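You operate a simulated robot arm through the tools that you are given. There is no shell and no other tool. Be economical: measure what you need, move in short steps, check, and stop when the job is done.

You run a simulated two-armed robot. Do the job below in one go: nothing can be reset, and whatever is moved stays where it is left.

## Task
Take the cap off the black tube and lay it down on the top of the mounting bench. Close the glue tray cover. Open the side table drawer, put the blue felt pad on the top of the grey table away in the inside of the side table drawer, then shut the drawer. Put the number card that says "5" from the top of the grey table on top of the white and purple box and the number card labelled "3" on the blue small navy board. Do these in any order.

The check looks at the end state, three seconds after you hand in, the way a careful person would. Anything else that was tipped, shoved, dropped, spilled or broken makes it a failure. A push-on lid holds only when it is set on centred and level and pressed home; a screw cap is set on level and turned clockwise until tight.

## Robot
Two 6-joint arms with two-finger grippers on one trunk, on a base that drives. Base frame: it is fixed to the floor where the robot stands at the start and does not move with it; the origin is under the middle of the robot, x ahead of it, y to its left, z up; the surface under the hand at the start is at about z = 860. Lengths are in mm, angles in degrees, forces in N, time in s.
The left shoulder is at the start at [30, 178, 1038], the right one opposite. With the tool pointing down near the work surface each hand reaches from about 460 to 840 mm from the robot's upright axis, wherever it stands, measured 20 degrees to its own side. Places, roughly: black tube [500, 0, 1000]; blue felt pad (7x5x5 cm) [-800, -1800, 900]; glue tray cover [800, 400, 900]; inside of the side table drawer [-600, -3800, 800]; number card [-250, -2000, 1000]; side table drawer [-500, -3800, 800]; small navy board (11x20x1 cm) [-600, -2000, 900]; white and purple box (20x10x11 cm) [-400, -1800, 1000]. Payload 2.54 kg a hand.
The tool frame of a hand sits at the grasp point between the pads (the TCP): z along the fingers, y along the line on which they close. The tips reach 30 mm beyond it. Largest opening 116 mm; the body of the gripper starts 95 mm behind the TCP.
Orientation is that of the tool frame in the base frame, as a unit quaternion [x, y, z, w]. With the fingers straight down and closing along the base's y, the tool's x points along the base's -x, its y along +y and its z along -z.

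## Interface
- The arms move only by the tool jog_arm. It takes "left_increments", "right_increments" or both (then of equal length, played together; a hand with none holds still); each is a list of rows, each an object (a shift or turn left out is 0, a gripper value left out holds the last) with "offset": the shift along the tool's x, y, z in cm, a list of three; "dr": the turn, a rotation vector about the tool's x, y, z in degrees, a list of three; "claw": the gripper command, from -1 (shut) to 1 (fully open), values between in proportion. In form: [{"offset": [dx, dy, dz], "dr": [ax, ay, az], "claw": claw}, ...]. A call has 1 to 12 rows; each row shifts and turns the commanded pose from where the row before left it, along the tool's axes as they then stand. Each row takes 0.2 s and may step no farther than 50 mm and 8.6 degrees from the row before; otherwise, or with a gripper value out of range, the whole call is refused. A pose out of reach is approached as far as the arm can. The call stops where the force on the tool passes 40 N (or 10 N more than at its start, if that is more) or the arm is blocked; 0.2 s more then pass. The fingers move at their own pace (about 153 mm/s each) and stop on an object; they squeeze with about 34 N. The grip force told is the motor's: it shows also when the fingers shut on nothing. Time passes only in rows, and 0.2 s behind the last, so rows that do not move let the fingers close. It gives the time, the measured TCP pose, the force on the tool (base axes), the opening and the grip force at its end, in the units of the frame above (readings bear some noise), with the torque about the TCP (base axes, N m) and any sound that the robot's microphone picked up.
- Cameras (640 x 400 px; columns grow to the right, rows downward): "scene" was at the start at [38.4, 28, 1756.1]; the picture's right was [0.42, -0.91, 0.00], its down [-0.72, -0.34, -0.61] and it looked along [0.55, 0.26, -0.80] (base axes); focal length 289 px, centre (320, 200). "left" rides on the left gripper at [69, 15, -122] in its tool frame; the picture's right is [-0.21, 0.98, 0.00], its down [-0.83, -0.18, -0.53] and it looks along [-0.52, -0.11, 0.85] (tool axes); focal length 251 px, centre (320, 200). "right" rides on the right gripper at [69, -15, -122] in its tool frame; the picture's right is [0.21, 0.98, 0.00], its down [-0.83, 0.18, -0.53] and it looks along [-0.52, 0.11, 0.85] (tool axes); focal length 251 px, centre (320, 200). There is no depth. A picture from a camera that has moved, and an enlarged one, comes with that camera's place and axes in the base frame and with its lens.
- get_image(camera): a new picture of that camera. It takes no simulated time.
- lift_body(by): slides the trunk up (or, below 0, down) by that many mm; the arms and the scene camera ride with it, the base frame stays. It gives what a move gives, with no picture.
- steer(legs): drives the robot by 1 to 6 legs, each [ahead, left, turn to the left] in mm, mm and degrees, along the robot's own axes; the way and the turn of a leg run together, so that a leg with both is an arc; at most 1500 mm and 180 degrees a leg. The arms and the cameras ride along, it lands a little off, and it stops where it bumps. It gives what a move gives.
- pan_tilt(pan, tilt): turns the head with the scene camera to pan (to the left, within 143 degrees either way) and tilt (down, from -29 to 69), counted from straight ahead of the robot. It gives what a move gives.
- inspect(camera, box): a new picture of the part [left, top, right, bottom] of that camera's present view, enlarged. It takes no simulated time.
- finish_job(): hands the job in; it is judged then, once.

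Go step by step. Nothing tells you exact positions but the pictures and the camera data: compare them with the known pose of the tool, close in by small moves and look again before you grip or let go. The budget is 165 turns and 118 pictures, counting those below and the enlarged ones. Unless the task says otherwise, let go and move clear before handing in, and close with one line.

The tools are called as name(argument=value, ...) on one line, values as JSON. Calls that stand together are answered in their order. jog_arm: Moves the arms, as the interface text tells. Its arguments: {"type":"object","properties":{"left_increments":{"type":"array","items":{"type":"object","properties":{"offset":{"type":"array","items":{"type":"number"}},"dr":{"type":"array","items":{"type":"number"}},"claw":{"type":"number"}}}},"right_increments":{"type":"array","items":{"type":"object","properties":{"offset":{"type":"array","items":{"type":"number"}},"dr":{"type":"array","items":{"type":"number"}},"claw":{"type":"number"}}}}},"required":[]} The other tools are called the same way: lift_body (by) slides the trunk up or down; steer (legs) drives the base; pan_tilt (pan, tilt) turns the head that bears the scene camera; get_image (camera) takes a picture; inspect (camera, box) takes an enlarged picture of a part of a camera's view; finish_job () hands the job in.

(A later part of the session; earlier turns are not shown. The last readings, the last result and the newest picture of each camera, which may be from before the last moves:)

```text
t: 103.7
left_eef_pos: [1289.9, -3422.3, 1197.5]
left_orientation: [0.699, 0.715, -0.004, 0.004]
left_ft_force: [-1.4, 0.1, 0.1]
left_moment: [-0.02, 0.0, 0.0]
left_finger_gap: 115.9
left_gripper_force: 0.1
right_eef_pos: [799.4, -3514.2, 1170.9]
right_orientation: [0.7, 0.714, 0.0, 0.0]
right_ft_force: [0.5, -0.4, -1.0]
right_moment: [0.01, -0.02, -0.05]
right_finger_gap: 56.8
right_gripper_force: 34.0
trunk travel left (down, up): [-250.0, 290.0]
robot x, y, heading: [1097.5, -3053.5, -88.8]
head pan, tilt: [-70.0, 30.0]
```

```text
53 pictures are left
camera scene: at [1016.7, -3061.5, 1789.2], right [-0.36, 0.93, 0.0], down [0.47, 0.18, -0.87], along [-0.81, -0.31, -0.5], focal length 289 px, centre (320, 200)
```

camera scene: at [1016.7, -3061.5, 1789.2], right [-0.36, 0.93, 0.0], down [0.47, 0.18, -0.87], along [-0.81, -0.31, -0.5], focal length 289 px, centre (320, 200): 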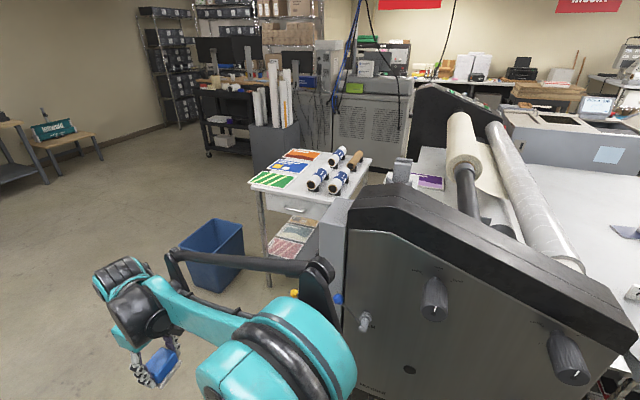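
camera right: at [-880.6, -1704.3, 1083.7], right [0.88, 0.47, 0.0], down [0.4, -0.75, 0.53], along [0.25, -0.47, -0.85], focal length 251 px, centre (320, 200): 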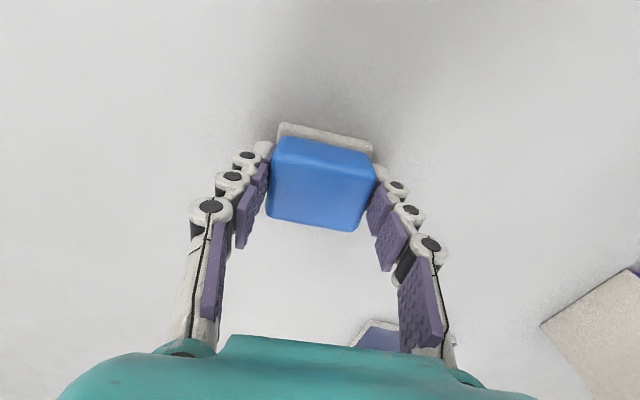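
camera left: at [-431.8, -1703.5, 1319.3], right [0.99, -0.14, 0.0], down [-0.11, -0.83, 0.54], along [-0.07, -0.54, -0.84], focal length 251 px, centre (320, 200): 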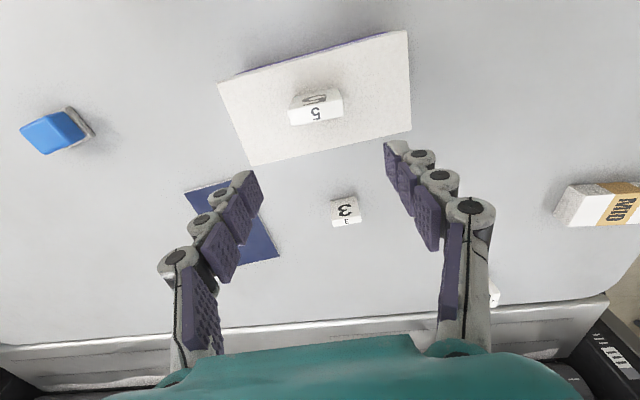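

The side table's drawer faces +x, around x ≈ -455, y ≈ -3850, with a bin off to its far side. I'll drive in front of it and face it.

steer(legs=[[790, 0, 0], [0, 0, -91.2], [650, 0, 0]])

pan_tilt(pan=0, tilt=40)

get_image(camera="scene")

```text
t: 114.9
left_eef_pos: [95.8, -4013.3, 1196.9]
left_orientation: [1.0, -0.002, -0.006, 0.0]
left_ft_force: [-0.3, -1.3, -0.1]
left_moment: [0.01, -0.01, 0.03]
left_finger_gap: 116.2
left_gripper_force: 0.1
right_eef_pos: [15.6, -3521.2, 1169.3]
right_orientation: [1.0, -0.003, 0.0, 0.0]
right_ft_force: [0.6, -0.4, -1.3]
right_moment: [0.01, 0.01, -0.01]
right_finger_gap: 56.7
right_gripper_force: 33.8
trunk travel left (down, up): [-250.0, 290.0]
robot x, y, heading: [466.0, -3833.6, 179.5]
head pan, tilt: [-70.0, 30.0]
```

```text
t: 116.3
left_eef_pos: [95.9, -4013.5, 1197.1]
left_orientation: [1.0, -0.002, -0.005, -0.001]
left_ft_force: [0.4, 0.6, 0.1]
left_moment: [0.02, 0.03, -0.01]
left_finger_gap: 116.0
left_gripper_force: 0.1
right_eef_pos: [16.6, -3521.2, 1170.3]
right_orientation: [1.0, -0.002, 0.0, 0.0]
right_ft_force: [0.3, -0.3, -0.8]
right_moment: [0.01, 0.03, 0.0]
right_finger_gap: 56.7
right_gripper_force: 33.9
trunk travel left (down, up): [-250.0, 290.0]
robot x, y, heading: [469.1, -3833.1, 179.9]
head pan, tilt: [0.0, 40.0]
```

```text
52 pictures are left
camera scene: at [413.5, -3836.9, 1773.8], right [0.01, 1.0, 0.0], down [0.64, 0.0, -0.77], along [-0.77, 0.0, -0.64], focal length 289 px, centre (320, 200)
```

scene: 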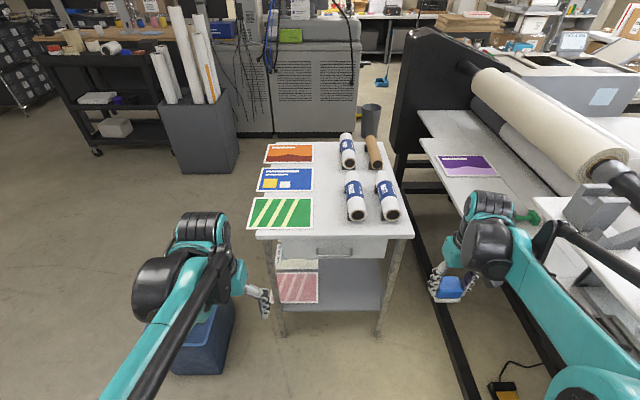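

The drawer with a bar handle is dead ahead, slightly right. Zooming on it.

inspect(camera="scene", box=[240, 210, 440, 335])

get_image(camera="left")

```text
3.20 times, centred on (340, 272) of scene
camera zoom: at [413.5, -3836.9, 1773.8], right [0.01, 1.0, 0.0], down [0.64, 0.0, -0.77], along [-0.77, 0.0, -0.64], focal length 924 px, centre (256, -32)
```

zoom: 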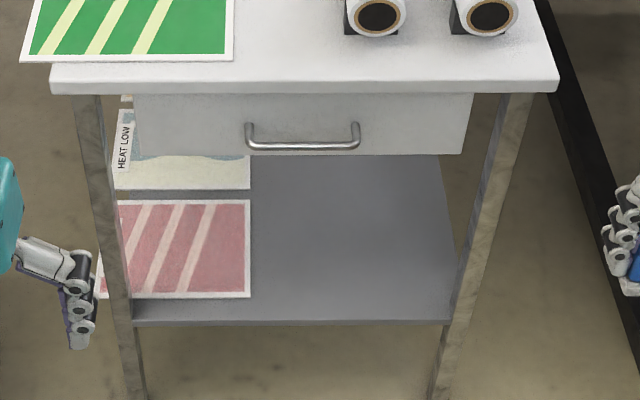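

```text
50 pictures are left
camera left: at [167.2, -4028.8, 1318.5], right [-0.22, -0.98, 0.0], down [-0.82, 0.18, 0.54], along [-0.53, 0.12, -0.84], focal length 251 px, centre (320, 200)
```

left: 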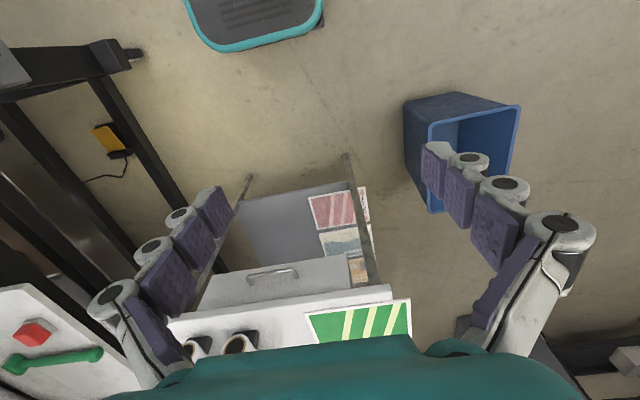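

The handle is at about (-355, -3776, 830). I'll bring the left hand forward and tilt it to point horizontally at the drawer, then roll so the fingers close vertically on the bar.

jog_arm(left_increments=[{"offset": [-4.1, -1.9, 2.0]}, {"offset": [-4.1, -1.9, 2.0]}, {"offset": [-4.1, -1.9, 2.0]}, {"offset": [-4.1, -1.9, 2.0]}, {"offset": [-4.1, -1.9, 2.0]}, {"offset": [-4.1, -1.9, 2.0]}, {"dr": [0, -8.5, 0]}, {"dr": [0, -8.5, 0]}, {"dr": [0, -8.5, 0]}, {"dr": [0, -8.5, 0]}, {"dr": [0, -8.5, 0]}, {"dr": [0, -8.5, 0]}])

jog_arm(left_increments=[{"dr": [0, -8.5, 0]}, {"dr": [0, -8.5, 0]}, {"dr": [0, -8.5, 0]}, {"dr": [0, -8.5, 0]}, {"dr": [0, -5, 0]}, {}])

```text
t: 118.9
left_eef_pos: [-152.1, -3898.1, 1081.3]
left_orientation: [0.9, -0.002, -0.436, -0.001]
left_ft_force: [0.1, 0.2, 0.3]
left_moment: [0.0, -0.02, -0.04]
left_finger_gap: 115.9
left_gripper_force: 0.1
right_eef_pos: [17.3, -3520.7, 1169.4]
right_orientation: [1.0, -0.003, 0.0, 0.0]
right_ft_force: [0.4, 0.1, -1.5]
right_moment: [0.05, 0.01, 0.01]
right_finger_gap: 56.5
right_gripper_force: 34.0
trunk travel left (down, up): [-250.0, 290.0]
robot x, y, heading: [469.7, -3834.9, 179.6]
head pan, tilt: [0.0, 40.0]
```

```text
t: 120.3
left_eef_pos: [-201.8, -3882.1, 1146.3]
left_orientation: [-0.704, 0.002, 0.71, 0.002]
left_ft_force: [0.5, 0.7, 0.5]
left_moment: [0.02, 0.01, 0.01]
left_finger_gap: 115.9
left_gripper_force: 0.2
left hand out of reach, approached as far as the arm can: row 2, 3, 4, 5
right_eef_pos: [17.1, -3520.1, 1170.7]
right_orientation: [1.0, -0.002, 0.0, -0.001]
right_ft_force: [-0.2, 0.5, -1.0]
right_moment: [0.03, -0.01, -0.01]
right_finger_gap: 56.5
right_gripper_force: 33.7
trunk travel left (down, up): [-250.0, 290.0]
robot x, y, heading: [467.1, -3830.6, 179.3]
head pan, tilt: [0.0, 40.0]
```

The hand is horizontal but a bit too close in for the arm. Extending forward and rolling.

jog_arm(left_increments=[{"offset": [0, 0, 3]}, {"offset": [0, 0, 3], "dr": [0, 0, 8.4]}, {"dr": [0, 0, 8.4]}, {"dr": [0, 0, 8.4]}, {"dr": [0, 0, 8.4]}, {"dr": [0, 0, 8.4]}, {"dr": [0, 0, 8.4]}, {"dr": [0, 0, 8.4]}, {"dr": [0, 0, 8.4]}, {"dr": [0, 0, 8.4]}, {"dr": [0, 0, 8.4]}, {"dr": [0, 0, 6]}])

get_image(camera="scene")

get_image(camera="left")

```text
t: 122.9
left_eef_pos: [-262.8, -3882.5, 1146.3]
left_orientation: [-0.496, 0.499, 0.503, -0.502]
left_ft_force: [0.6, -0.9, 0.1]
left_moment: [0.0, 0.0, 0.0]
left_finger_gap: 115.9
left_gripper_force: 0.1
right_eef_pos: [17.4, -3519.6, 1170.0]
right_orientation: [1.0, -0.002, -0.001, 0.0]
right_ft_force: [-0.4, 0.1, -0.8]
right_moment: [0.01, 0.03, 0.01]
right_finger_gap: 56.8
right_gripper_force: 34.6
trunk travel left (down, up): [-250.0, 290.0]
robot x, y, heading: [471.5, -3833.9, 179.4]
head pan, tilt: [0.0, 40.0]
```

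```text
49 pictures are left
camera scene: at [413.5, -3836.9, 1773.8], right [0.01, 1.0, 0.0], down [0.64, 0.0, -0.77], along [-0.77, 0.0, -0.64], focal length 289 px, centre (320, 200)
```

scene: 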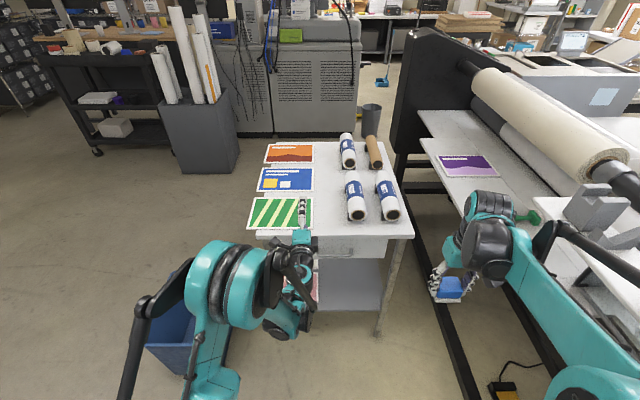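

```text
48 pictures are left
camera left: at [-139.0, -3951.5, 1160.6], right [0.01, 0.22, 0.98], down [0.53, 0.82, -0.19], along [-0.84, 0.52, -0.11], focal length 251 px, centre (320, 200)
```

left: 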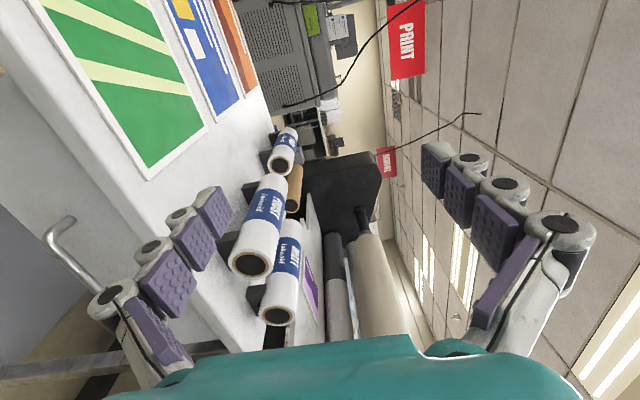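

Orientation is right (fingers close vertically). Lowering to handle height, staying in front of the table.

jog_arm(left_increments=[{"offset": [-1.5, -4.5, 0], "claw": 0.6}, {"offset": [-1.5, -4.5, 0]}, {"offset": [-1.5, -4.5, 0]}, {"offset": [-1.5, -4.5, 0]}, {"offset": [-1.5, -4.5, 0]}, {"offset": [-1.5, -4.5, 0]}, {"offset": [-1.6, -4.5, 0]}, {}])

get_image(camera="left")

inspect(camera="scene", box=[260, 190, 420, 290])

```text
t: 124.7
left_eef_pos: [-279.1, -3778.4, 924.9]
left_orientation: [-0.498, 0.498, 0.503, -0.501]
left_ft_force: [0.5, 0.1, 0.2]
left_moment: [0.01, 0.02, 0.01]
left_finger_gap: 92.8
left_gripper_force: 0.1
left hand out of reach, approached as far as the arm can: row 2, 3, 4, 6, 7
right_eef_pos: [16.5, -3520.5, 1170.5]
right_orientation: [1.0, -0.003, 0.0, -0.001]
right_ft_force: [-0.2, 0.7, -0.8]
right_moment: [0.02, 0.01, -0.02]
right_finger_gap: 56.5
right_gripper_force: 34.6
trunk travel left (down, up): [-250.0, 290.0]
robot x, y, heading: [470.6, -3832.7, 179.6]
head pan, tilt: [0.0, 40.0]
```

```text
47 pictures are left
camera left: at [-156.8, -3848.2, 939.4], right [0.01, 0.21, 0.98], down [0.53, 0.82, -0.19], along [-0.84, 0.52, -0.11], focal length 251 px, centre (320, 200)
```

left: 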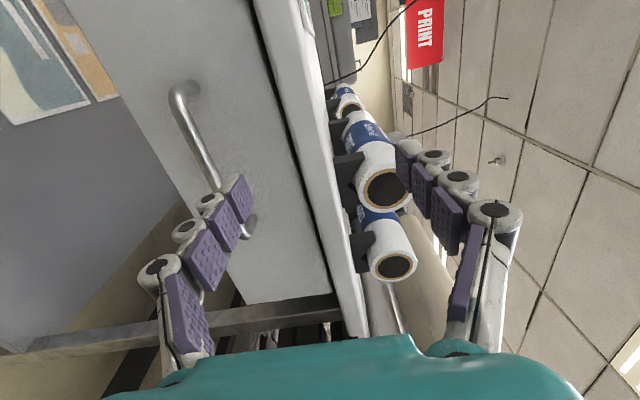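

```text
4.00 times, centred on (340, 240) of scene
camera zoom: at [413.4, -3837.6, 1773.8], right [0.0, 1.0, 0.0], down [0.64, 0.0, -0.77], along [-0.77, 0.0, -0.64], focal length 1154 px, centre (240, 40)
```

zoom: 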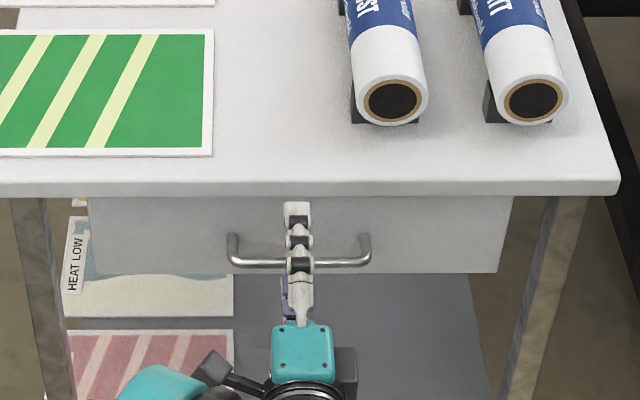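

The arm can't get lower from this trunk height; the handle is at z ≈ 833. I'll lower the trunk by 90 mm.

lift_body(by=-92)

get_image(camera="left")

```text
t: 126.0
left_eef_pos: [-279.4, -3778.2, 833.2]
left_orientation: [-0.496, 0.499, 0.503, -0.502]
left_ft_force: [0.5, -0.6, -0.3]
left_moment: [0.0, 0.02, -0.01]
left_finger_gap: 92.8
left_gripper_force: 0.1
right_eef_pos: [16.9, -3521.2, 1078.9]
right_orientation: [1.0, -0.002, 0.0, 0.001]
right_ft_force: [0.0, 0.9, 0.1]
right_moment: [0.02, -0.01, -0.05]
right_finger_gap: 57.0
right_gripper_force: 33.9
trunk travel left (down, up): [-158.0, 382.0]
robot x, y, heading: [468.9, -3833.5, 179.6]
head pan, tilt: [0.0, 40.0]
```

```text
45 pictures are left
camera left: at [-156.7, -3848.0, 847.8], right [0.01, 0.21, 0.98], down [0.54, 0.82, -0.19], along [-0.84, 0.52, -0.11], focal length 251 px, centre (320, 200)
```

left: 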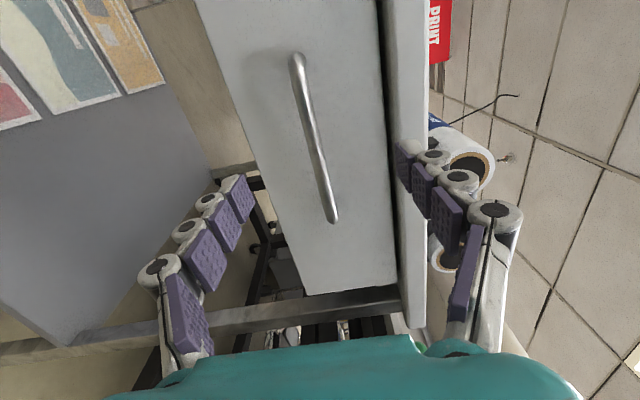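

The handle is centred vertically between the fingers. Narrowing the fingers to clear the table slab and advancing.

jog_arm(left_increments=[{"claw": -0.15, "offset": [0, -0.4, 0]}, {}, {"offset": [0, 0, 2]}, {"offset": [0, 0, 1.5]}, {}])

get_image(camera="left")

inspect(camera="scene", box=[260, 170, 420, 270])

```text
t: 127.2
left_eef_pos: [-312.4, -3779.1, 841.9]
left_orientation: [-0.498, 0.499, 0.503, -0.5]
left_ft_force: [1.0, -0.6, 0.0]
left_moment: [0.0, 0.0, 0.01]
left_finger_gap: 49.2
left_gripper_force: 0.0
left hand out of reach, approached as far as the arm can: row 1, 4
right_eef_pos: [15.9, -3521.1, 1078.0]
right_orientation: [1.0, -0.003, 0.0, 0.0]
right_ft_force: [0.2, 0.0, -1.1]
right_moment: [0.0, 0.05, 0.02]
right_finger_gap: 56.8
right_gripper_force: 33.9
trunk travel left (down, up): [-158.0, 382.0]
robot x, y, heading: [470.3, -3834.7, 179.8]
head pan, tilt: [0.0, 40.0]
```

```text
44 pictures are left
camera left: at [-189.5, -3848.0, 855.7], right [0.01, 0.21, 0.98], down [0.54, 0.82, -0.19], along [-0.84, 0.52, -0.11], focal length 251 px, centre (320, 200)
```

left: 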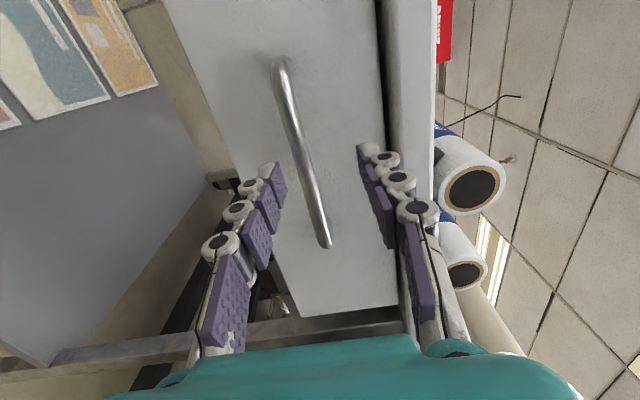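

```text
4.00 times, centred on (340, 220) of scene
camera zoom: at [413.5, -3836.9, 1681.8], right [0.01, 1.0, 0.0], down [0.64, 0.0, -0.77], along [-0.77, 0.0, -0.64], focal length 1154 px, centre (240, 120)
```

zoom: 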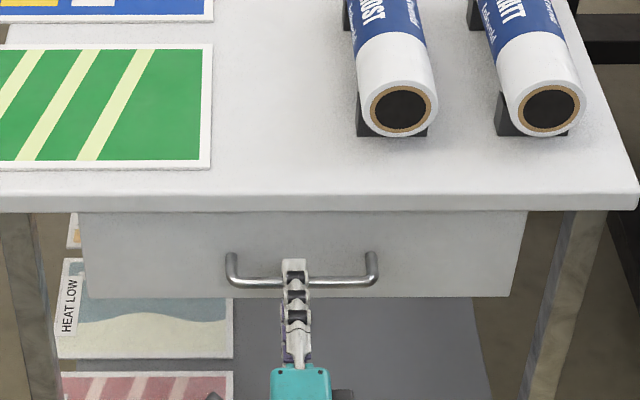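

The hand is limited at this trunk height. I'll back it off 3 cm, lower the trunk another 80 mm, then bring the hand up to handle height.

jog_arm(left_increments=[{"offset": [0, 0, -3]}, {}])

lift_body(by=-80)

jog_arm(left_increments=[{"offset": [0, 4, 0]}, {"offset": [0, 4, 0]}, {}])

```text
t: 127.8
left_eef_pos: [-283.0, -3778.0, 840.7]
left_orientation: [-0.497, 0.499, 0.503, -0.501]
left_ft_force: [0.4, -0.2, -0.2]
left_moment: [-0.03, 0.03, 0.02]
left_finger_gap: 49.3
left_gripper_force: 0.1
right_eef_pos: [16.6, -3520.5, 1077.7]
right_orientation: [1.0, -0.003, 0.0, 0.0]
right_ft_force: [-1.5, -0.4, -1.1]
right_moment: [0.0, -0.01, -0.01]
right_finger_gap: 56.8
right_gripper_force: 34.2
trunk travel left (down, up): [-158.0, 382.0]
robot x, y, heading: [467.6, -3835.2, 179.7]
head pan, tilt: [0.0, 40.0]
```

```text
t: 129.0
left_eef_pos: [-281.4, -3778.3, 761.8]
left_orientation: [-0.497, 0.499, 0.503, -0.501]
left_ft_force: [0.1, 0.1, -0.8]
left_moment: [-0.01, 0.02, 0.01]
left_finger_gap: 49.4
left_gripper_force: 0.1
right_eef_pos: [16.5, -3520.6, 997.8]
right_orientation: [1.0, -0.002, 0.0, 0.001]
right_ft_force: [0.0, 0.2, -0.2]
right_moment: [0.02, 0.01, 0.0]
right_finger_gap: 56.8
right_gripper_force: 33.8
trunk travel left (down, up): [-78.0, 462.0]
robot x, y, heading: [466.5, -3834.8, 180.1]
head pan, tilt: [0.0, 40.0]
```

```text
t: 129.8
left_eef_pos: [-283.0, -3776.9, 841.8]
left_orientation: [-0.496, 0.499, 0.503, -0.502]
left_ft_force: [0.0, -0.5, -0.3]
left_moment: [0.01, -0.01, 0.03]
left_finger_gap: 49.2
left_gripper_force: 0.1
right_eef_pos: [15.4, -3521.1, 998.1]
right_orientation: [1.0, -0.003, 0.0, -0.001]
right_ft_force: [-1.1, -0.2, -0.9]
right_moment: [-0.02, -0.02, -0.03]
right_finger_gap: 56.8
right_gripper_force: 33.9
trunk travel left (down, up): [-78.0, 462.0]
robot x, y, heading: [464.0, -3833.0, 179.7]
head pan, tilt: [0.0, 40.0]
```

Now there is slack. Going down 12 mm and forward toward the bar.

jog_arm(left_increments=[{"offset": [0, -1.2, 0]}, {"offset": [0, 0, 2.5]}, {"offset": [0, 0, 2.5]}, {"offset": [0, 0, 1]}, {}])

get_image(camera="left")

```text
t: 131.0
left_eef_pos: [-342.6, -3777.7, 830.8]
left_orientation: [-0.496, 0.499, 0.504, -0.501]
left_ft_force: [0.1, -0.6, -0.2]
left_moment: [-0.02, 0.0, 0.02]
left_finger_gap: 49.3
left_gripper_force: 0.1
right_eef_pos: [16.2, -3520.9, 998.4]
right_orientation: [1.0, -0.003, 0.0, 0.0]
right_ft_force: [-0.1, -0.3, -0.5]
right_moment: [-0.03, 0.0, -0.04]
right_finger_gap: 56.7
right_gripper_force: 33.8
trunk travel left (down, up): [-78.0, 462.0]
robot x, y, heading: [468.9, -3831.4, 179.6]
head pan, tilt: [0.0, 40.0]
```

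```text
42 pictures are left
camera left: at [-219.5, -3847.0, 844.8], right [0.01, 0.22, 0.98], down [0.54, 0.82, -0.19], along [-0.84, 0.52, -0.11], focal length 251 px, centre (320, 200)
```

left: 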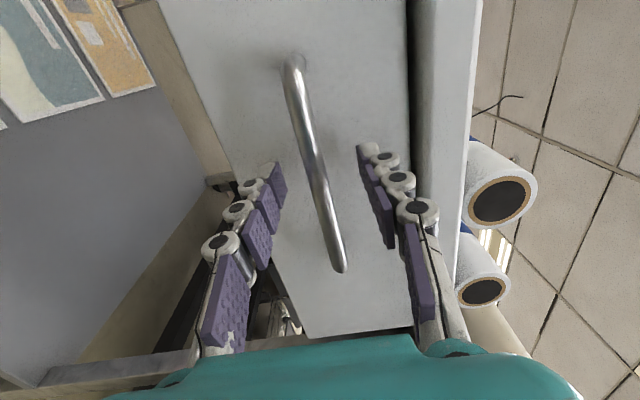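

The bar is at about the TCP depth. Backing off 8 mm so the tips clear the drawer face, then gripping.

jog_arm(left_increments=[{"offset": [0, 0, -0.8]}, {"claw": -0.5}, {"claw": -1}, {}, {}])

get_image(camera="left")

```text
t: 132.2
left_eef_pos: [-334.8, -3777.2, 830.8]
left_orientation: [-0.497, 0.499, 0.503, -0.501]
left_ft_force: [3.6, 0.1, -6.8]
left_moment: [0.02, -0.14, 0.04]
left_finger_gap: 11.1
left_gripper_force: 38.8
right_eef_pos: [15.9, -3519.4, 997.2]
right_orientation: [1.0, -0.003, 0.0, -0.001]
right_ft_force: [-0.5, 0.4, -0.1]
right_moment: [0.01, -0.01, -0.02]
right_finger_gap: 56.8
right_gripper_force: 34.1
trunk travel left (down, up): [-78.0, 462.0]
robot x, y, heading: [466.6, -3835.9, 180.0]
head pan, tilt: [0.0, 40.0]
```

```text
41 pictures are left
camera left: at [-211.5, -3847.3, 844.2], right [0.01, 0.21, 0.98], down [0.54, 0.82, -0.19], along [-0.84, 0.52, -0.11], focal length 251 px, centre (320, 200)
```

left: 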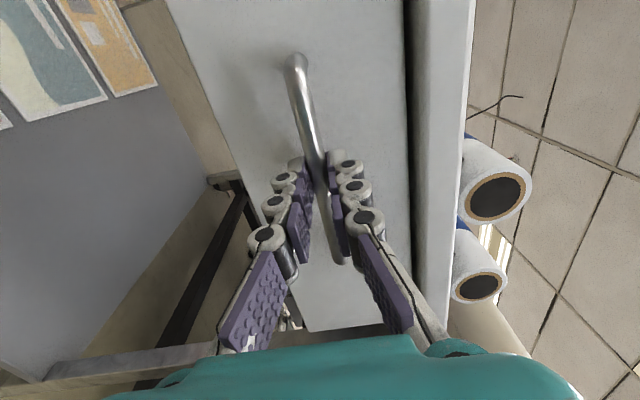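

The handle bar is gripped (11 mm). Pulling by driving straight back.

steer(legs=[[-120, 0, 0]])

get_image(camera="scene")

```text
t: 133.4
left_eef_pos: [-211.6, -3777.9, 830.5]
left_orientation: [-0.496, 0.5, 0.503, -0.501]
left_ft_force: [0.5, 0.3, -6.7]
left_moment: [0.0, -0.13, 0.09]
left_finger_gap: 10.7
left_gripper_force: 38.2
right_eef_pos: [140.0, -3520.0, 997.7]
right_orientation: [1.0, -0.003, 0.0, 0.0]
right_ft_force: [0.2, -0.3, -0.6]
right_moment: [0.0, -0.02, 0.05]
right_finger_gap: 56.5
right_gripper_force: 34.2
trunk travel left (down, up): [-78.0, 462.0]
robot x, y, heading: [591.3, -3835.9, 179.7]
head pan, tilt: [0.0, 40.0]
```

```text
40 pictures are left
camera scene: at [535.9, -3837.4, 1601.8], right [0.01, 1.0, 0.0], down [0.64, 0.0, -0.77], along [-0.77, 0.0, -0.64], focal length 289 px, centre (320, 200)
```

scene: 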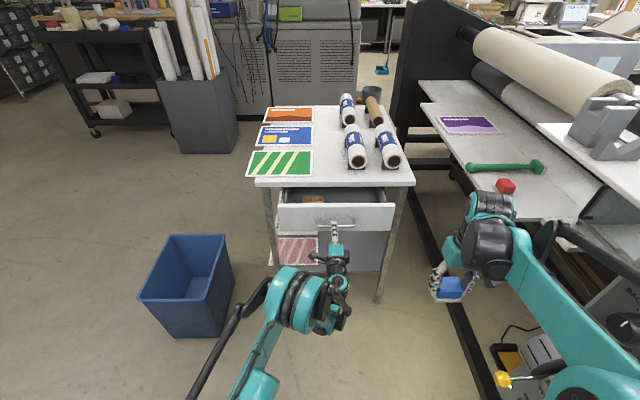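

The drawer is opening nicely with the table still. Pulling another 120 mm.

steer(legs=[[-120, 0, 0]])

inspect(camera="scene", box=[240, 80, 440, 240])

```text
t: 134.7
left_eef_pos: [-90.1, -3777.7, 829.3]
left_orientation: [-0.496, 0.499, 0.503, -0.502]
left_ft_force: [0.6, 1.3, -6.5]
left_moment: [0.0, -0.16, -0.03]
left_finger_gap: 10.9
left_gripper_force: 38.3
right_eef_pos: [261.7, -3521.7, 997.6]
right_orientation: [1.0, -0.003, 0.0, 0.0]
right_ft_force: [0.0, -0.5, -0.8]
right_moment: [0.0, 0.01, -0.02]
right_finger_gap: 56.8
right_gripper_force: 34.5
trunk travel left (down, up): [-78.0, 462.0]
robot x, y, heading: [710.3, -3835.2, 179.7]
head pan, tilt: [0.0, 40.0]
```

```text
2.50 times, centred on (340, 160) of scene
camera zoom: at [657.3, -3838.0, 1601.8], right [0.01, 1.0, 0.0], down [0.64, 0.0, -0.77], along [-0.77, 0.01, -0.64], focal length 722 px, centre (270, 300)
```

zoom: 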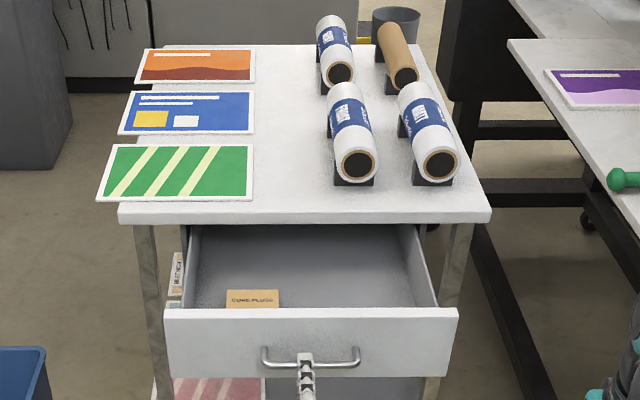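

Open by about 245 mm, with a box front-left inside and free room on the right. Releasing the handle, backing off, and raising the trunk.

jog_arm(left_increments=[{"claw": -0.6}, {"claw": -0.3}, {}, {}])

steer(legs=[[-100, 0, 0]])

lift_body(by=172)

jog_arm(left_increments=[{"offset": [2, 4.5, 0]}, {"offset": [2, 4.5, 0]}, {"offset": [2, 4.5, 0]}, {"offset": [2, 4.5, 0]}, {"offset": [3, 1, 0]}, {"offset": [3, 0, 0]}])

```text
t: 135.7
left_eef_pos: [-89.4, -3777.7, 830.1]
left_orientation: [-0.496, 0.5, 0.503, -0.501]
left_ft_force: [-0.2, 0.4, 0.1]
left_moment: [0.0, -0.03, 0.0]
left_finger_gap: 40.5
left_gripper_force: 0.1
right_eef_pos: [261.8, -3520.5, 998.2]
right_orientation: [1.0, -0.004, 0.0, 0.0]
right_ft_force: [-0.6, -0.2, -0.6]
right_moment: [0.03, 0.01, -0.04]
right_finger_gap: 56.5
right_gripper_force: 34.6
trunk travel left (down, up): [-78.0, 462.0]
robot x, y, heading: [714.4, -3838.0, 179.6]
head pan, tilt: [0.0, 40.0]
```

```text
t: 136.8
left_eef_pos: [11.0, -3778.5, 831.8]
left_orientation: [-0.496, 0.499, 0.504, -0.502]
left_ft_force: [0.2, -0.6, 0.1]
left_moment: [0.01, -0.09, 0.0]
left_finger_gap: 40.7
left_gripper_force: 0.0
right_eef_pos: [362.3, -3522.2, 998.7]
right_orientation: [1.0, -0.003, -0.001, 0.0]
right_ft_force: [1.5, -0.3, -0.6]
right_moment: [0.02, 0.02, 0.02]
right_finger_gap: 56.5
right_gripper_force: 33.4
trunk travel left (down, up): [-78.0, 462.0]
robot x, y, heading: [812.2, -3833.8, 179.9]
head pan, tilt: [0.0, 40.0]
```

```text
t: 138.7
left_eef_pos: [10.6, -3779.6, 1002.3]
left_orientation: [-0.497, 0.499, 0.503, -0.501]
left_ft_force: [0.9, -0.3, 0.6]
left_moment: [-0.02, 0.02, 0.0]
left_finger_gap: 40.6
left_gripper_force: 0.0
right_eef_pos: [361.3, -3521.9, 1170.6]
right_orientation: [1.0, -0.003, 0.0, 0.0]
right_ft_force: [-0.2, -0.2, -0.9]
right_moment: [-0.01, -0.02, 0.01]
right_finger_gap: 56.9
right_gripper_force: 34.1
trunk travel left (down, up): [-250.0, 290.0]
robot x, y, heading: [813.7, -3835.3, 179.6]
head pan, tilt: [0.0, 40.0]
```

```text
t: 140.1
left_eef_pos: [8.4, -3919.6, 1193.4]
left_orientation: [-0.497, 0.5, 0.503, -0.5]
left_ft_force: [0.3, -0.8, 0.4]
left_moment: [0.0, -0.03, 0.0]
left_finger_gap: 41.0
left_gripper_force: 0.2
right_eef_pos: [361.8, -3524.0, 1169.4]
right_orientation: [1.0, -0.003, 0.001, -0.001]
right_ft_force: [0.5, -0.3, -1.0]
right_moment: [0.01, 0.01, 0.02]
right_finger_gap: 56.8
right_gripper_force: 33.7
trunk travel left (down, up): [-250.0, 290.0]
robot x, y, heading: [815.3, -3838.0, 180.1]
head pan, tilt: [0.0, 40.0]
```

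Driving forward so the right hand can reach over the drawer.

steer(legs=[[375, 0, 0]])

get_image(camera="scene")

get_image(camera="right")

```text
t: 142.5
left_eef_pos: [-358.8, -3917.6, 1191.2]
left_orientation: [-0.497, 0.498, 0.503, -0.501]
left_ft_force: [0.0, 0.4, 0.3]
left_moment: [-0.02, 0.02, -0.02]
left_finger_gap: 41.0
left_gripper_force: 0.2
right_eef_pos: [-6.3, -3521.0, 1170.4]
right_orientation: [1.0, -0.002, 0.001, 0.0]
right_ft_force: [-0.3, 0.4, -0.2]
right_moment: [0.0, -0.01, 0.01]
right_finger_gap: 56.5
right_gripper_force: 33.9
trunk travel left (down, up): [-250.0, 290.0]
robot x, y, heading: [445.5, -3835.1, 179.8]
head pan, tilt: [0.0, 40.0]
```

```text
38 pictures are left
camera scene: at [390.4, -3837.2, 1773.8], right [0.0, 1.0, 0.0], down [0.64, 0.0, -0.77], along [-0.77, 0.0, -0.64], focal length 289 px, centre (320, 200)
```

scene: 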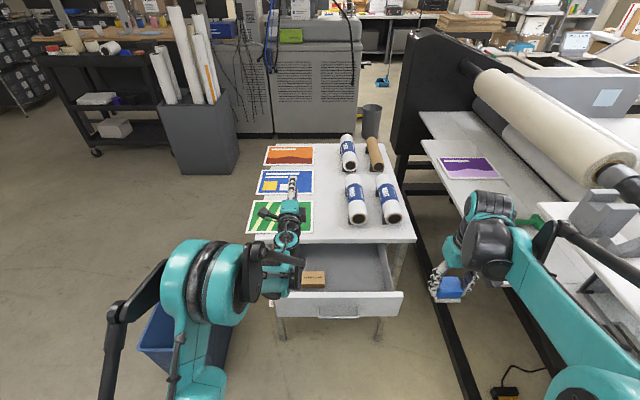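

```text
37 pictures are left
camera right: at [61.9, -3506.3, 1292.2], right [0.21, -0.98, 0.0], down [-0.83, -0.18, 0.53], along [-0.52, -0.11, -0.85], focal length 251 px, centre (320, 200)
```

right: 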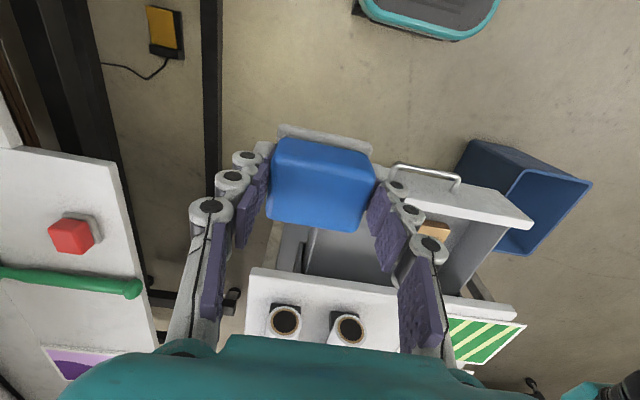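

I'll check the drawer's interior more precisely before placing.

inspect(camera="scene", box=[250, 230, 430, 342])

jog_arm(right_increments=[{"offset": [-4, 3, 0]}, {"offset": [-4, 3, 0]}, {"offset": [-4, 3, 0]}, {"offset": [-4, 3, 0]}, {"offset": [-4, 3, 0]}, {"offset": [-4, 2.5, 0]}, {}])

get_image(camera="right")

```text
3.56 times, centred on (340, 286) of scene
camera zoom: at [390.4, -3837.2, 1773.8], right [0.0, 1.0, 0.0], down [0.64, 0.0, -0.77], along [-0.77, 0.0, -0.64], focal length 1026 px, centre (249, -106)
```

zoom: 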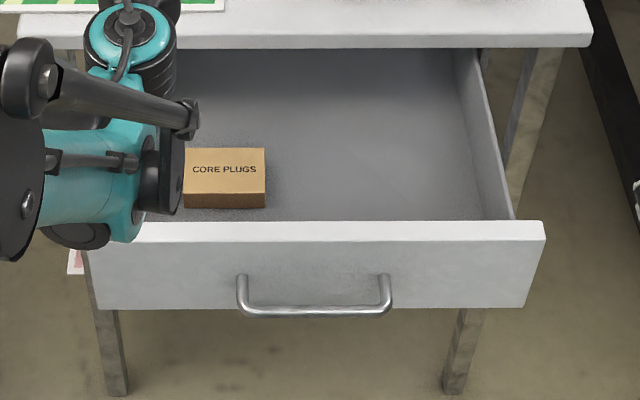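

```text
t: 144.1
left_eef_pos: [-358.0, -3918.1, 1193.6]
left_orientation: [-0.496, 0.499, 0.504, -0.502]
left_ft_force: [0.5, 0.3, 0.5]
left_moment: [0.03, -0.01, 0.0]
left_finger_gap: 40.3
left_gripper_force: 0.1
right_eef_pos: [-244.5, -3694.0, 1173.0]
right_orientation: [1.0, -0.003, 0.0, 0.0]
right_ft_force: [-0.6, 0.7, -0.9]
right_moment: [-0.01, 0.02, 0.0]
right_finger_gap: 56.7
right_gripper_force: 34.2
trunk travel left (down, up): [-250.0, 290.0]
robot x, y, heading: [444.0, -3833.3, 180.0]
head pan, tilt: [0.0, 40.0]
```

```text
35 pictures are left
camera right: at [-176.4, -3679.6, 1294.0], right [0.21, -0.98, 0.0], down [-0.83, -0.18, 0.53], along [-0.52, -0.11, -0.85], focal length 251 px, centre (320, 200)
```

right: 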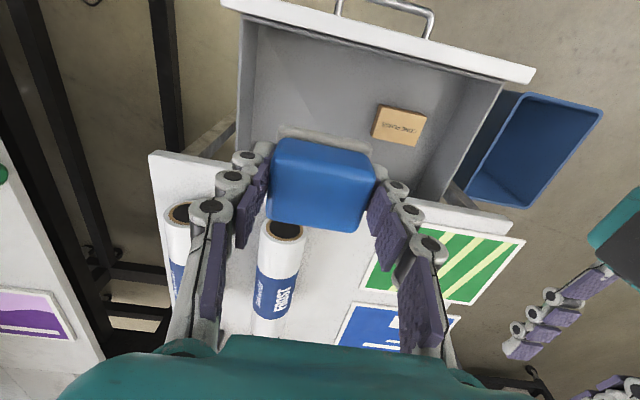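

The visible drawer interior spans x -377 to -167, y about -3945 to -3580, with the box near y -3860. Lowering the pad at about (-258, -3692).

jog_arm(right_increments=[{"offset": [-1.3, 0, 0]}, {"offset": [0, 0, 5]}, {"offset": [0, 0, 5]}, {"offset": [0, 0, 5]}, {"offset": [0, 0, 5]}, {"offset": [0, 0, 4.5]}, {"offset": [0, 0, 3]}, {}])

inspect(camera="scene", box=[280, 200, 440, 320])

get_image(camera="right")

```text
t: 145.9
left_eef_pos: [-358.8, -3918.5, 1192.9]
left_orientation: [-0.497, 0.499, 0.503, -0.501]
left_ft_force: [0.7, 0.0, 1.2]
left_moment: [0.0, -0.04, 0.06]
left_finger_gap: 40.7
left_gripper_force: 0.1
right_eef_pos: [-259.4, -3695.2, 893.9]
right_orientation: [1.0, -0.002, 0.0, -0.001]
right_ft_force: [0.4, -0.5, -1.2]
right_moment: [0.0, 0.01, -0.03]
right_finger_gap: 56.8
right_gripper_force: 34.2
trunk travel left (down, up): [-250.0, 290.0]
robot x, y, heading: [448.9, -3833.8, 179.9]
head pan, tilt: [0.0, 40.0]
```

```text
3.33 times, centred on (360, 260) of scene
camera zoom: at [391.6, -3837.4, 1773.9], right [0.0, 1.0, 0.0], down [0.64, 0.0, -0.77], along [-0.77, 0.0, -0.64], focal length 962 px, centre (187, 0)
```

zoom: 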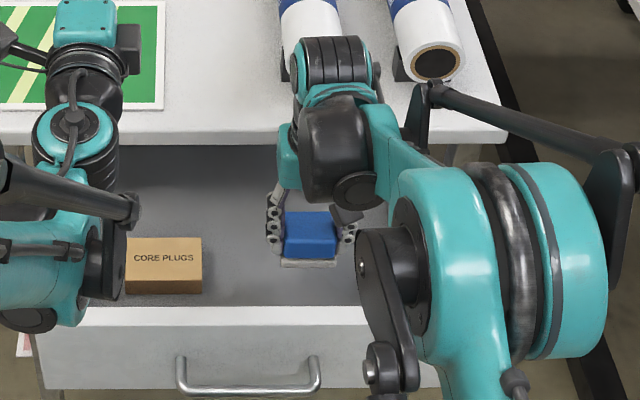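

```text
33 pictures are left
camera right: at [-189.7, -3680.3, 1016.7], right [0.21, -0.98, 0.0], down [-0.83, -0.18, 0.53], along [-0.52, -0.11, -0.85], focal length 251 px, centre (320, 200)
```

right: 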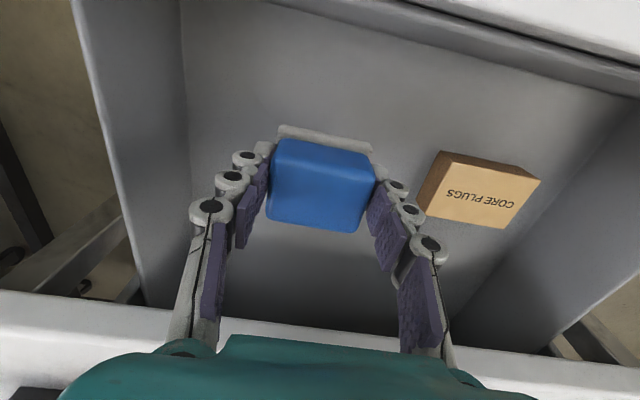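

Well inside and clear of the walls. Lowering gently until it touches the drawer floor.

jog_arm(right_increments=[{"offset": [0, 0, 1]}, {"offset": [0, 0, 1]}, {"offset": [0, 0, 0.5]}, {"offset": [0, 0, 0.5]}, {"offset": [0, 0, 0.4]}, {"offset": [0, 0, 0.4]}, {"offset": [0, 0, 0.4]}, {"offset": [0, 0, 0.4]}, {"offset": [0, 0, 0.4]}, {"offset": [0, 0, 0.4]}, {}])

get_image(camera="right")

```text
t: 148.3
left_eef_pos: [-358.8, -3918.5, 1191.8]
left_orientation: [-0.497, 0.499, 0.503, -0.501]
left_ft_force: [0.4, 0.4, 0.9]
left_moment: [-0.02, -0.01, 0.0]
left_finger_gap: 40.5
left_gripper_force: 0.0
right_eef_pos: [-258.3, -3694.2, 840.5]
right_orientation: [1.0, -0.001, 0.0, -0.001]
right_ft_force: [-0.3, 0.3, -1.1]
right_moment: [-0.02, 0.01, -0.03]
right_finger_gap: 56.6
right_gripper_force: 34.0
trunk travel left (down, up): [-250.0, 290.0]
robot x, y, heading: [445.6, -3830.4, 179.9]
head pan, tilt: [0.0, 40.0]
```

```text
32 pictures are left
camera right: at [-190.9, -3679.8, 963.3], right [0.21, -0.98, 0.0], down [-0.83, -0.18, 0.53], along [-0.52, -0.11, -0.85], focal length 251 px, centre (320, 200)
```

right: 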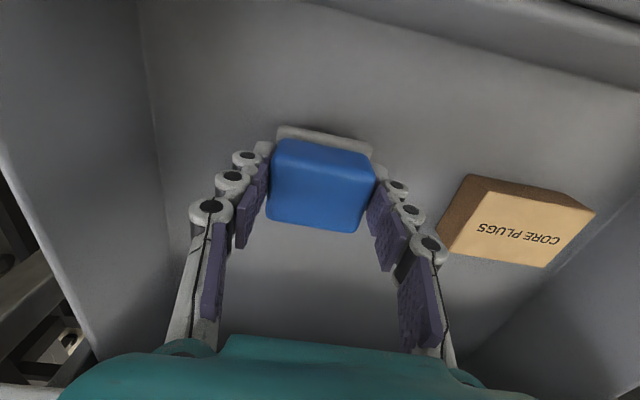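

Still no contact. Continuing down slowly.

jog_arm(right_increments=[{"offset": [0, 0, 0.5]}, {"offset": [0, 0, 0.5]}, {"offset": [0, 0, 0.4]}, {"offset": [0, 0, 0.4]}, {"offset": [0, 0, 0.4]}, {"offset": [0, 0, 0.4]}, {"offset": [0, 0, 0.4]}, {"offset": [0, 0, 0.4]}, {"offset": [0, 0, 0.4]}, {}])

get_image(camera="right")

```text
t: 149.6
left_eef_pos: [-357.3, -3919.8, 1195.0]
left_orientation: [-0.497, 0.498, 0.504, -0.501]
left_ft_force: [-0.7, 0.4, 0.1]
left_moment: [-0.03, -0.01, -0.02]
left_finger_gap: 40.5
left_gripper_force: 0.1
right_eef_pos: [-259.0, -3694.5, 821.5]
right_orientation: [1.0, -0.002, -0.001, -0.001]
right_ft_force: [-0.7, -0.2, 32.0]
right_moment: [-0.11, 0.08, 0.01]
right_finger_gap: 56.8
right_gripper_force: 33.8
trunk travel left (down, up): [-250.0, 290.0]
robot x, y, heading: [446.0, -3832.6, 180.1]
head pan, tilt: [0.0, 40.0]
stopped in row 6 (right hand): the force on the tool passed its limit at 45 N (the readings are from after the stop); the commanded pose is now the measured one
```

```text
31 pictures are left
camera right: at [-191.3, -3679.7, 944.0], right [0.21, -0.98, 0.0], down [-0.83, -0.18, 0.54], along [-0.52, -0.11, -0.84], focal length 251 px, centre (320, 200)
```

right: 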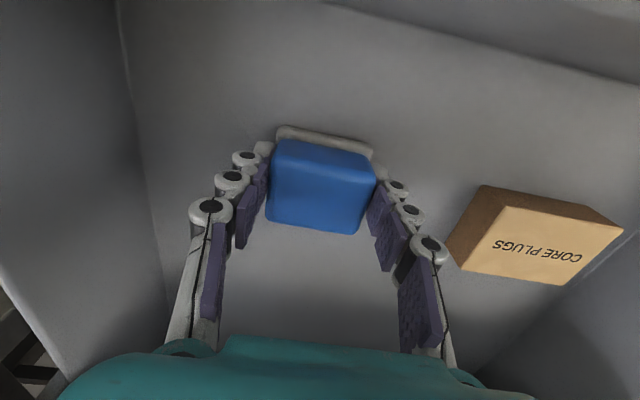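

The pad is on the drawer floor. Releasing moderately and rising straight up.

jog_arm(right_increments=[{"offset": [0, 0, -0.15]}, {"claw": 0.1}, {"claw": 0.35}, {}, {"offset": [0, 0, -2]}, {"offset": [0, 0, -4.5]}, {"offset": [0, 0, -5]}, {"offset": [0, 0, -5]}, {"offset": [0, 0, -5]}, {"offset": [0, 0, -5]}, {"offset": [0, 0, -5]}, {"offset": [0, 0, -4]}])

get_image(camera="right")

```text
t: 152.2
left_eef_pos: [-357.8, -3919.1, 1191.7]
left_orientation: [-0.497, 0.498, 0.504, -0.501]
left_ft_force: [0.4, 0.3, 0.3]
left_moment: [-0.02, 0.0, 0.05]
left_finger_gap: 40.5
left_gripper_force: 0.0
right_eef_pos: [-261.5, -3693.8, 1176.9]
right_orientation: [1.0, -0.002, 0.0, -0.001]
right_ft_force: [1.0, -0.2, 0.2]
right_moment: [-0.02, 0.05, 0.02]
right_finger_gap: 78.4
right_gripper_force: 0.1
trunk travel left (down, up): [-250.0, 290.0]
robot x, y, heading: [444.5, -3834.0, 180.0]
head pan, tilt: [0.0, 40.0]
```

```text
30 pictures are left
camera right: at [-192.9, -3679.1, 1299.1], right [0.21, -0.98, 0.0], down [-0.83, -0.18, 0.53], along [-0.52, -0.11, -0.85], focal length 251 px, centre (320, 200)
```

right: 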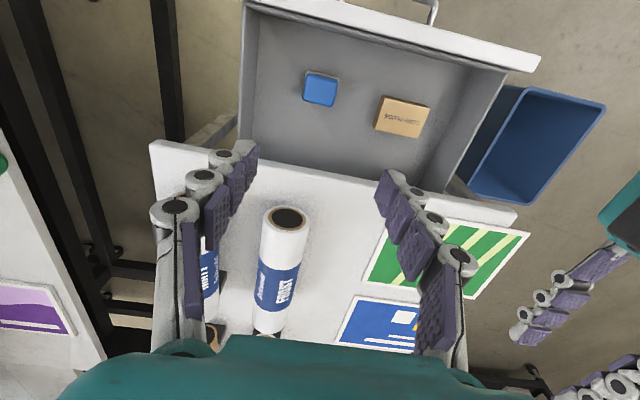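

The pad sits flat in the drawer. Retracting the right hand, backing off, and returning the left hand to handle height.

jog_arm(right_increments=[{"offset": [4, -3, 0]}, {"offset": [4, -3, 0]}, {"offset": [4, -3, 0]}, {"offset": [4, -3, 0]}, {"offset": [4, -3, 0]}, {"offset": [4, -2.5, 0]}])

steer(legs=[[-368, 0, 0]])

jog_arm(left_increments=[{"offset": [-3, -1, 0]}, {"offset": [-3, 0, 0]}, {"offset": [-2, -4.5, 0]}, {"offset": [-2, -4.5, 0]}, {"offset": [-2, -4.5, 0]}, {"offset": [-2, -4.5, 0]}])

lift_body(by=-172)

get_image(camera="left")

```text
t: 153.6
left_eef_pos: [-356.4, -3918.2, 1193.3]
left_orientation: [-0.496, 0.499, 0.503, -0.502]
left_ft_force: [1.3, 0.8, 0.8]
left_moment: [0.0, -0.01, 0.01]
left_finger_gap: 40.6
left_gripper_force: 0.1
right_eef_pos: [-16.5, -3520.5, 1178.0]
right_orientation: [1.0, -0.002, -0.002, 0.001]
right_ft_force: [0.7, -0.4, 0.1]
right_moment: [0.01, 0.02, -0.02]
right_finger_gap: 78.3
right_gripper_force: 0.0
trunk travel left (down, up): [-250.0, 290.0]
robot x, y, heading: [448.9, -3832.6, 179.7]
head pan, tilt: [0.0, 40.0]
```

```text
t: 156.0
left_eef_pos: [6.8, -3920.1, 1192.1]
left_orientation: [-0.497, 0.498, 0.503, -0.502]
left_ft_force: [0.8, -0.1, -0.4]
left_moment: [0.02, -0.01, -0.03]
left_finger_gap: 40.6
left_gripper_force: 0.0
right_eef_pos: [347.0, -3522.5, 1177.7]
right_orientation: [1.0, -0.002, -0.001, -0.001]
right_ft_force: [-0.1, 1.2, 0.8]
right_moment: [-0.02, 0.02, 0.01]
right_finger_gap: 78.3
right_gripper_force: 0.2
trunk travel left (down, up): [-250.0, 290.0]
robot x, y, heading: [811.6, -3836.9, 180.0]
head pan, tilt: [0.0, 40.0]
```

```text
t: 157.4
left_eef_pos: [6.3, -3776.8, 1002.4]
left_orientation: [0.497, -0.499, -0.502, 0.502]
left_ft_force: [0.2, -0.4, -0.4]
left_moment: [0.0, 0.05, 0.05]
left_finger_gap: 40.8
left_gripper_force: 0.1
right_eef_pos: [345.1, -3522.3, 1176.7]
right_orientation: [1.0, 0.0, 0.0, 0.0]
right_ft_force: [-1.2, -0.7, -0.2]
right_moment: [-0.04, 0.0, 0.01]
right_finger_gap: 78.4
right_gripper_force: 0.1
trunk travel left (down, up): [-250.0, 290.0]
robot x, y, heading: [810.1, -3836.3, 179.7]
head pan, tilt: [0.0, 40.0]
```

```text
t: 159.3
left_eef_pos: [5.8, -3778.1, 831.1]
left_orientation: [-0.497, 0.499, 0.502, -0.502]
left_ft_force: [0.6, 0.2, 0.7]
left_moment: [-0.04, 0.0, 0.0]
left_finger_gap: 40.6
left_gripper_force: 0.1
right_eef_pos: [345.9, -3522.0, 1004.6]
right_orientation: [1.0, -0.002, 0.0, -0.002]
right_ft_force: [0.3, 0.6, 0.3]
right_moment: [0.02, -0.01, -0.01]
right_finger_gap: 78.4
right_gripper_force: 0.0
trunk travel left (down, up): [-78.0, 462.0]
robot x, y, heading: [812.1, -3834.1, 180.0]
head pan, tilt: [0.0, 40.0]
```

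```text
29 pictures are left
camera left: at [128.8, -3848.1, 845.3], right [0.01, 0.22, 0.98], down [0.53, 0.83, -0.19], along [-0.85, 0.52, -0.11], focal length 251 px, centre (320, 200)
```

left: 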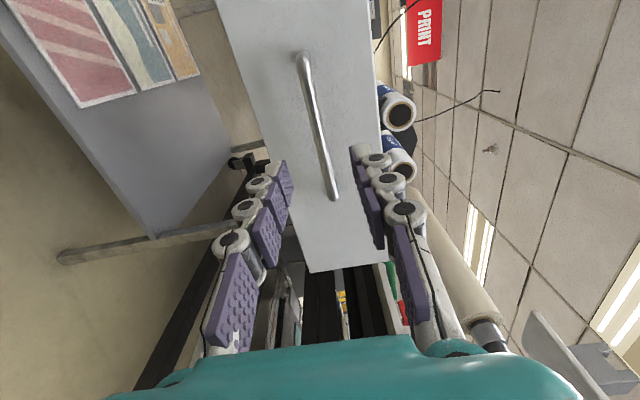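

Handle centred again between the fingers. Driving forward about 97 mm and re-gripping it.

steer(legs=[[96, 0, 0]])

get_image(camera="left")

```text
t: 160.4
left_eef_pos: [-89.8, -3776.2, 829.5]
left_orientation: [-0.498, 0.5, 0.503, -0.5]
left_ft_force: [-0.5, -0.3, -0.3]
left_moment: [0.01, 0.04, 0.0]
left_finger_gap: 40.7
left_gripper_force: 0.0
right_eef_pos: [251.4, -3521.3, 1004.0]
right_orientation: [1.0, -0.003, 0.0, -0.001]
right_ft_force: [-0.8, 0.1, 0.1]
right_moment: [0.01, -0.02, -0.06]
right_finger_gap: 78.3
right_gripper_force: 0.1
trunk travel left (down, up): [-78.0, 462.0]
robot x, y, heading: [717.8, -3835.6, 179.6]
head pan, tilt: [0.0, 40.0]
```

```text
28 pictures are left
camera left: at [32.8, -3846.1, 844.0], right [0.01, 0.22, 0.98], down [0.54, 0.82, -0.19], along [-0.84, 0.52, -0.11], focal length 251 px, centre (320, 200)
```

left: 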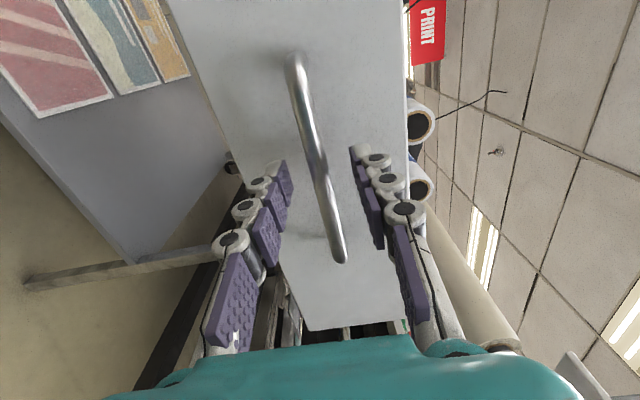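

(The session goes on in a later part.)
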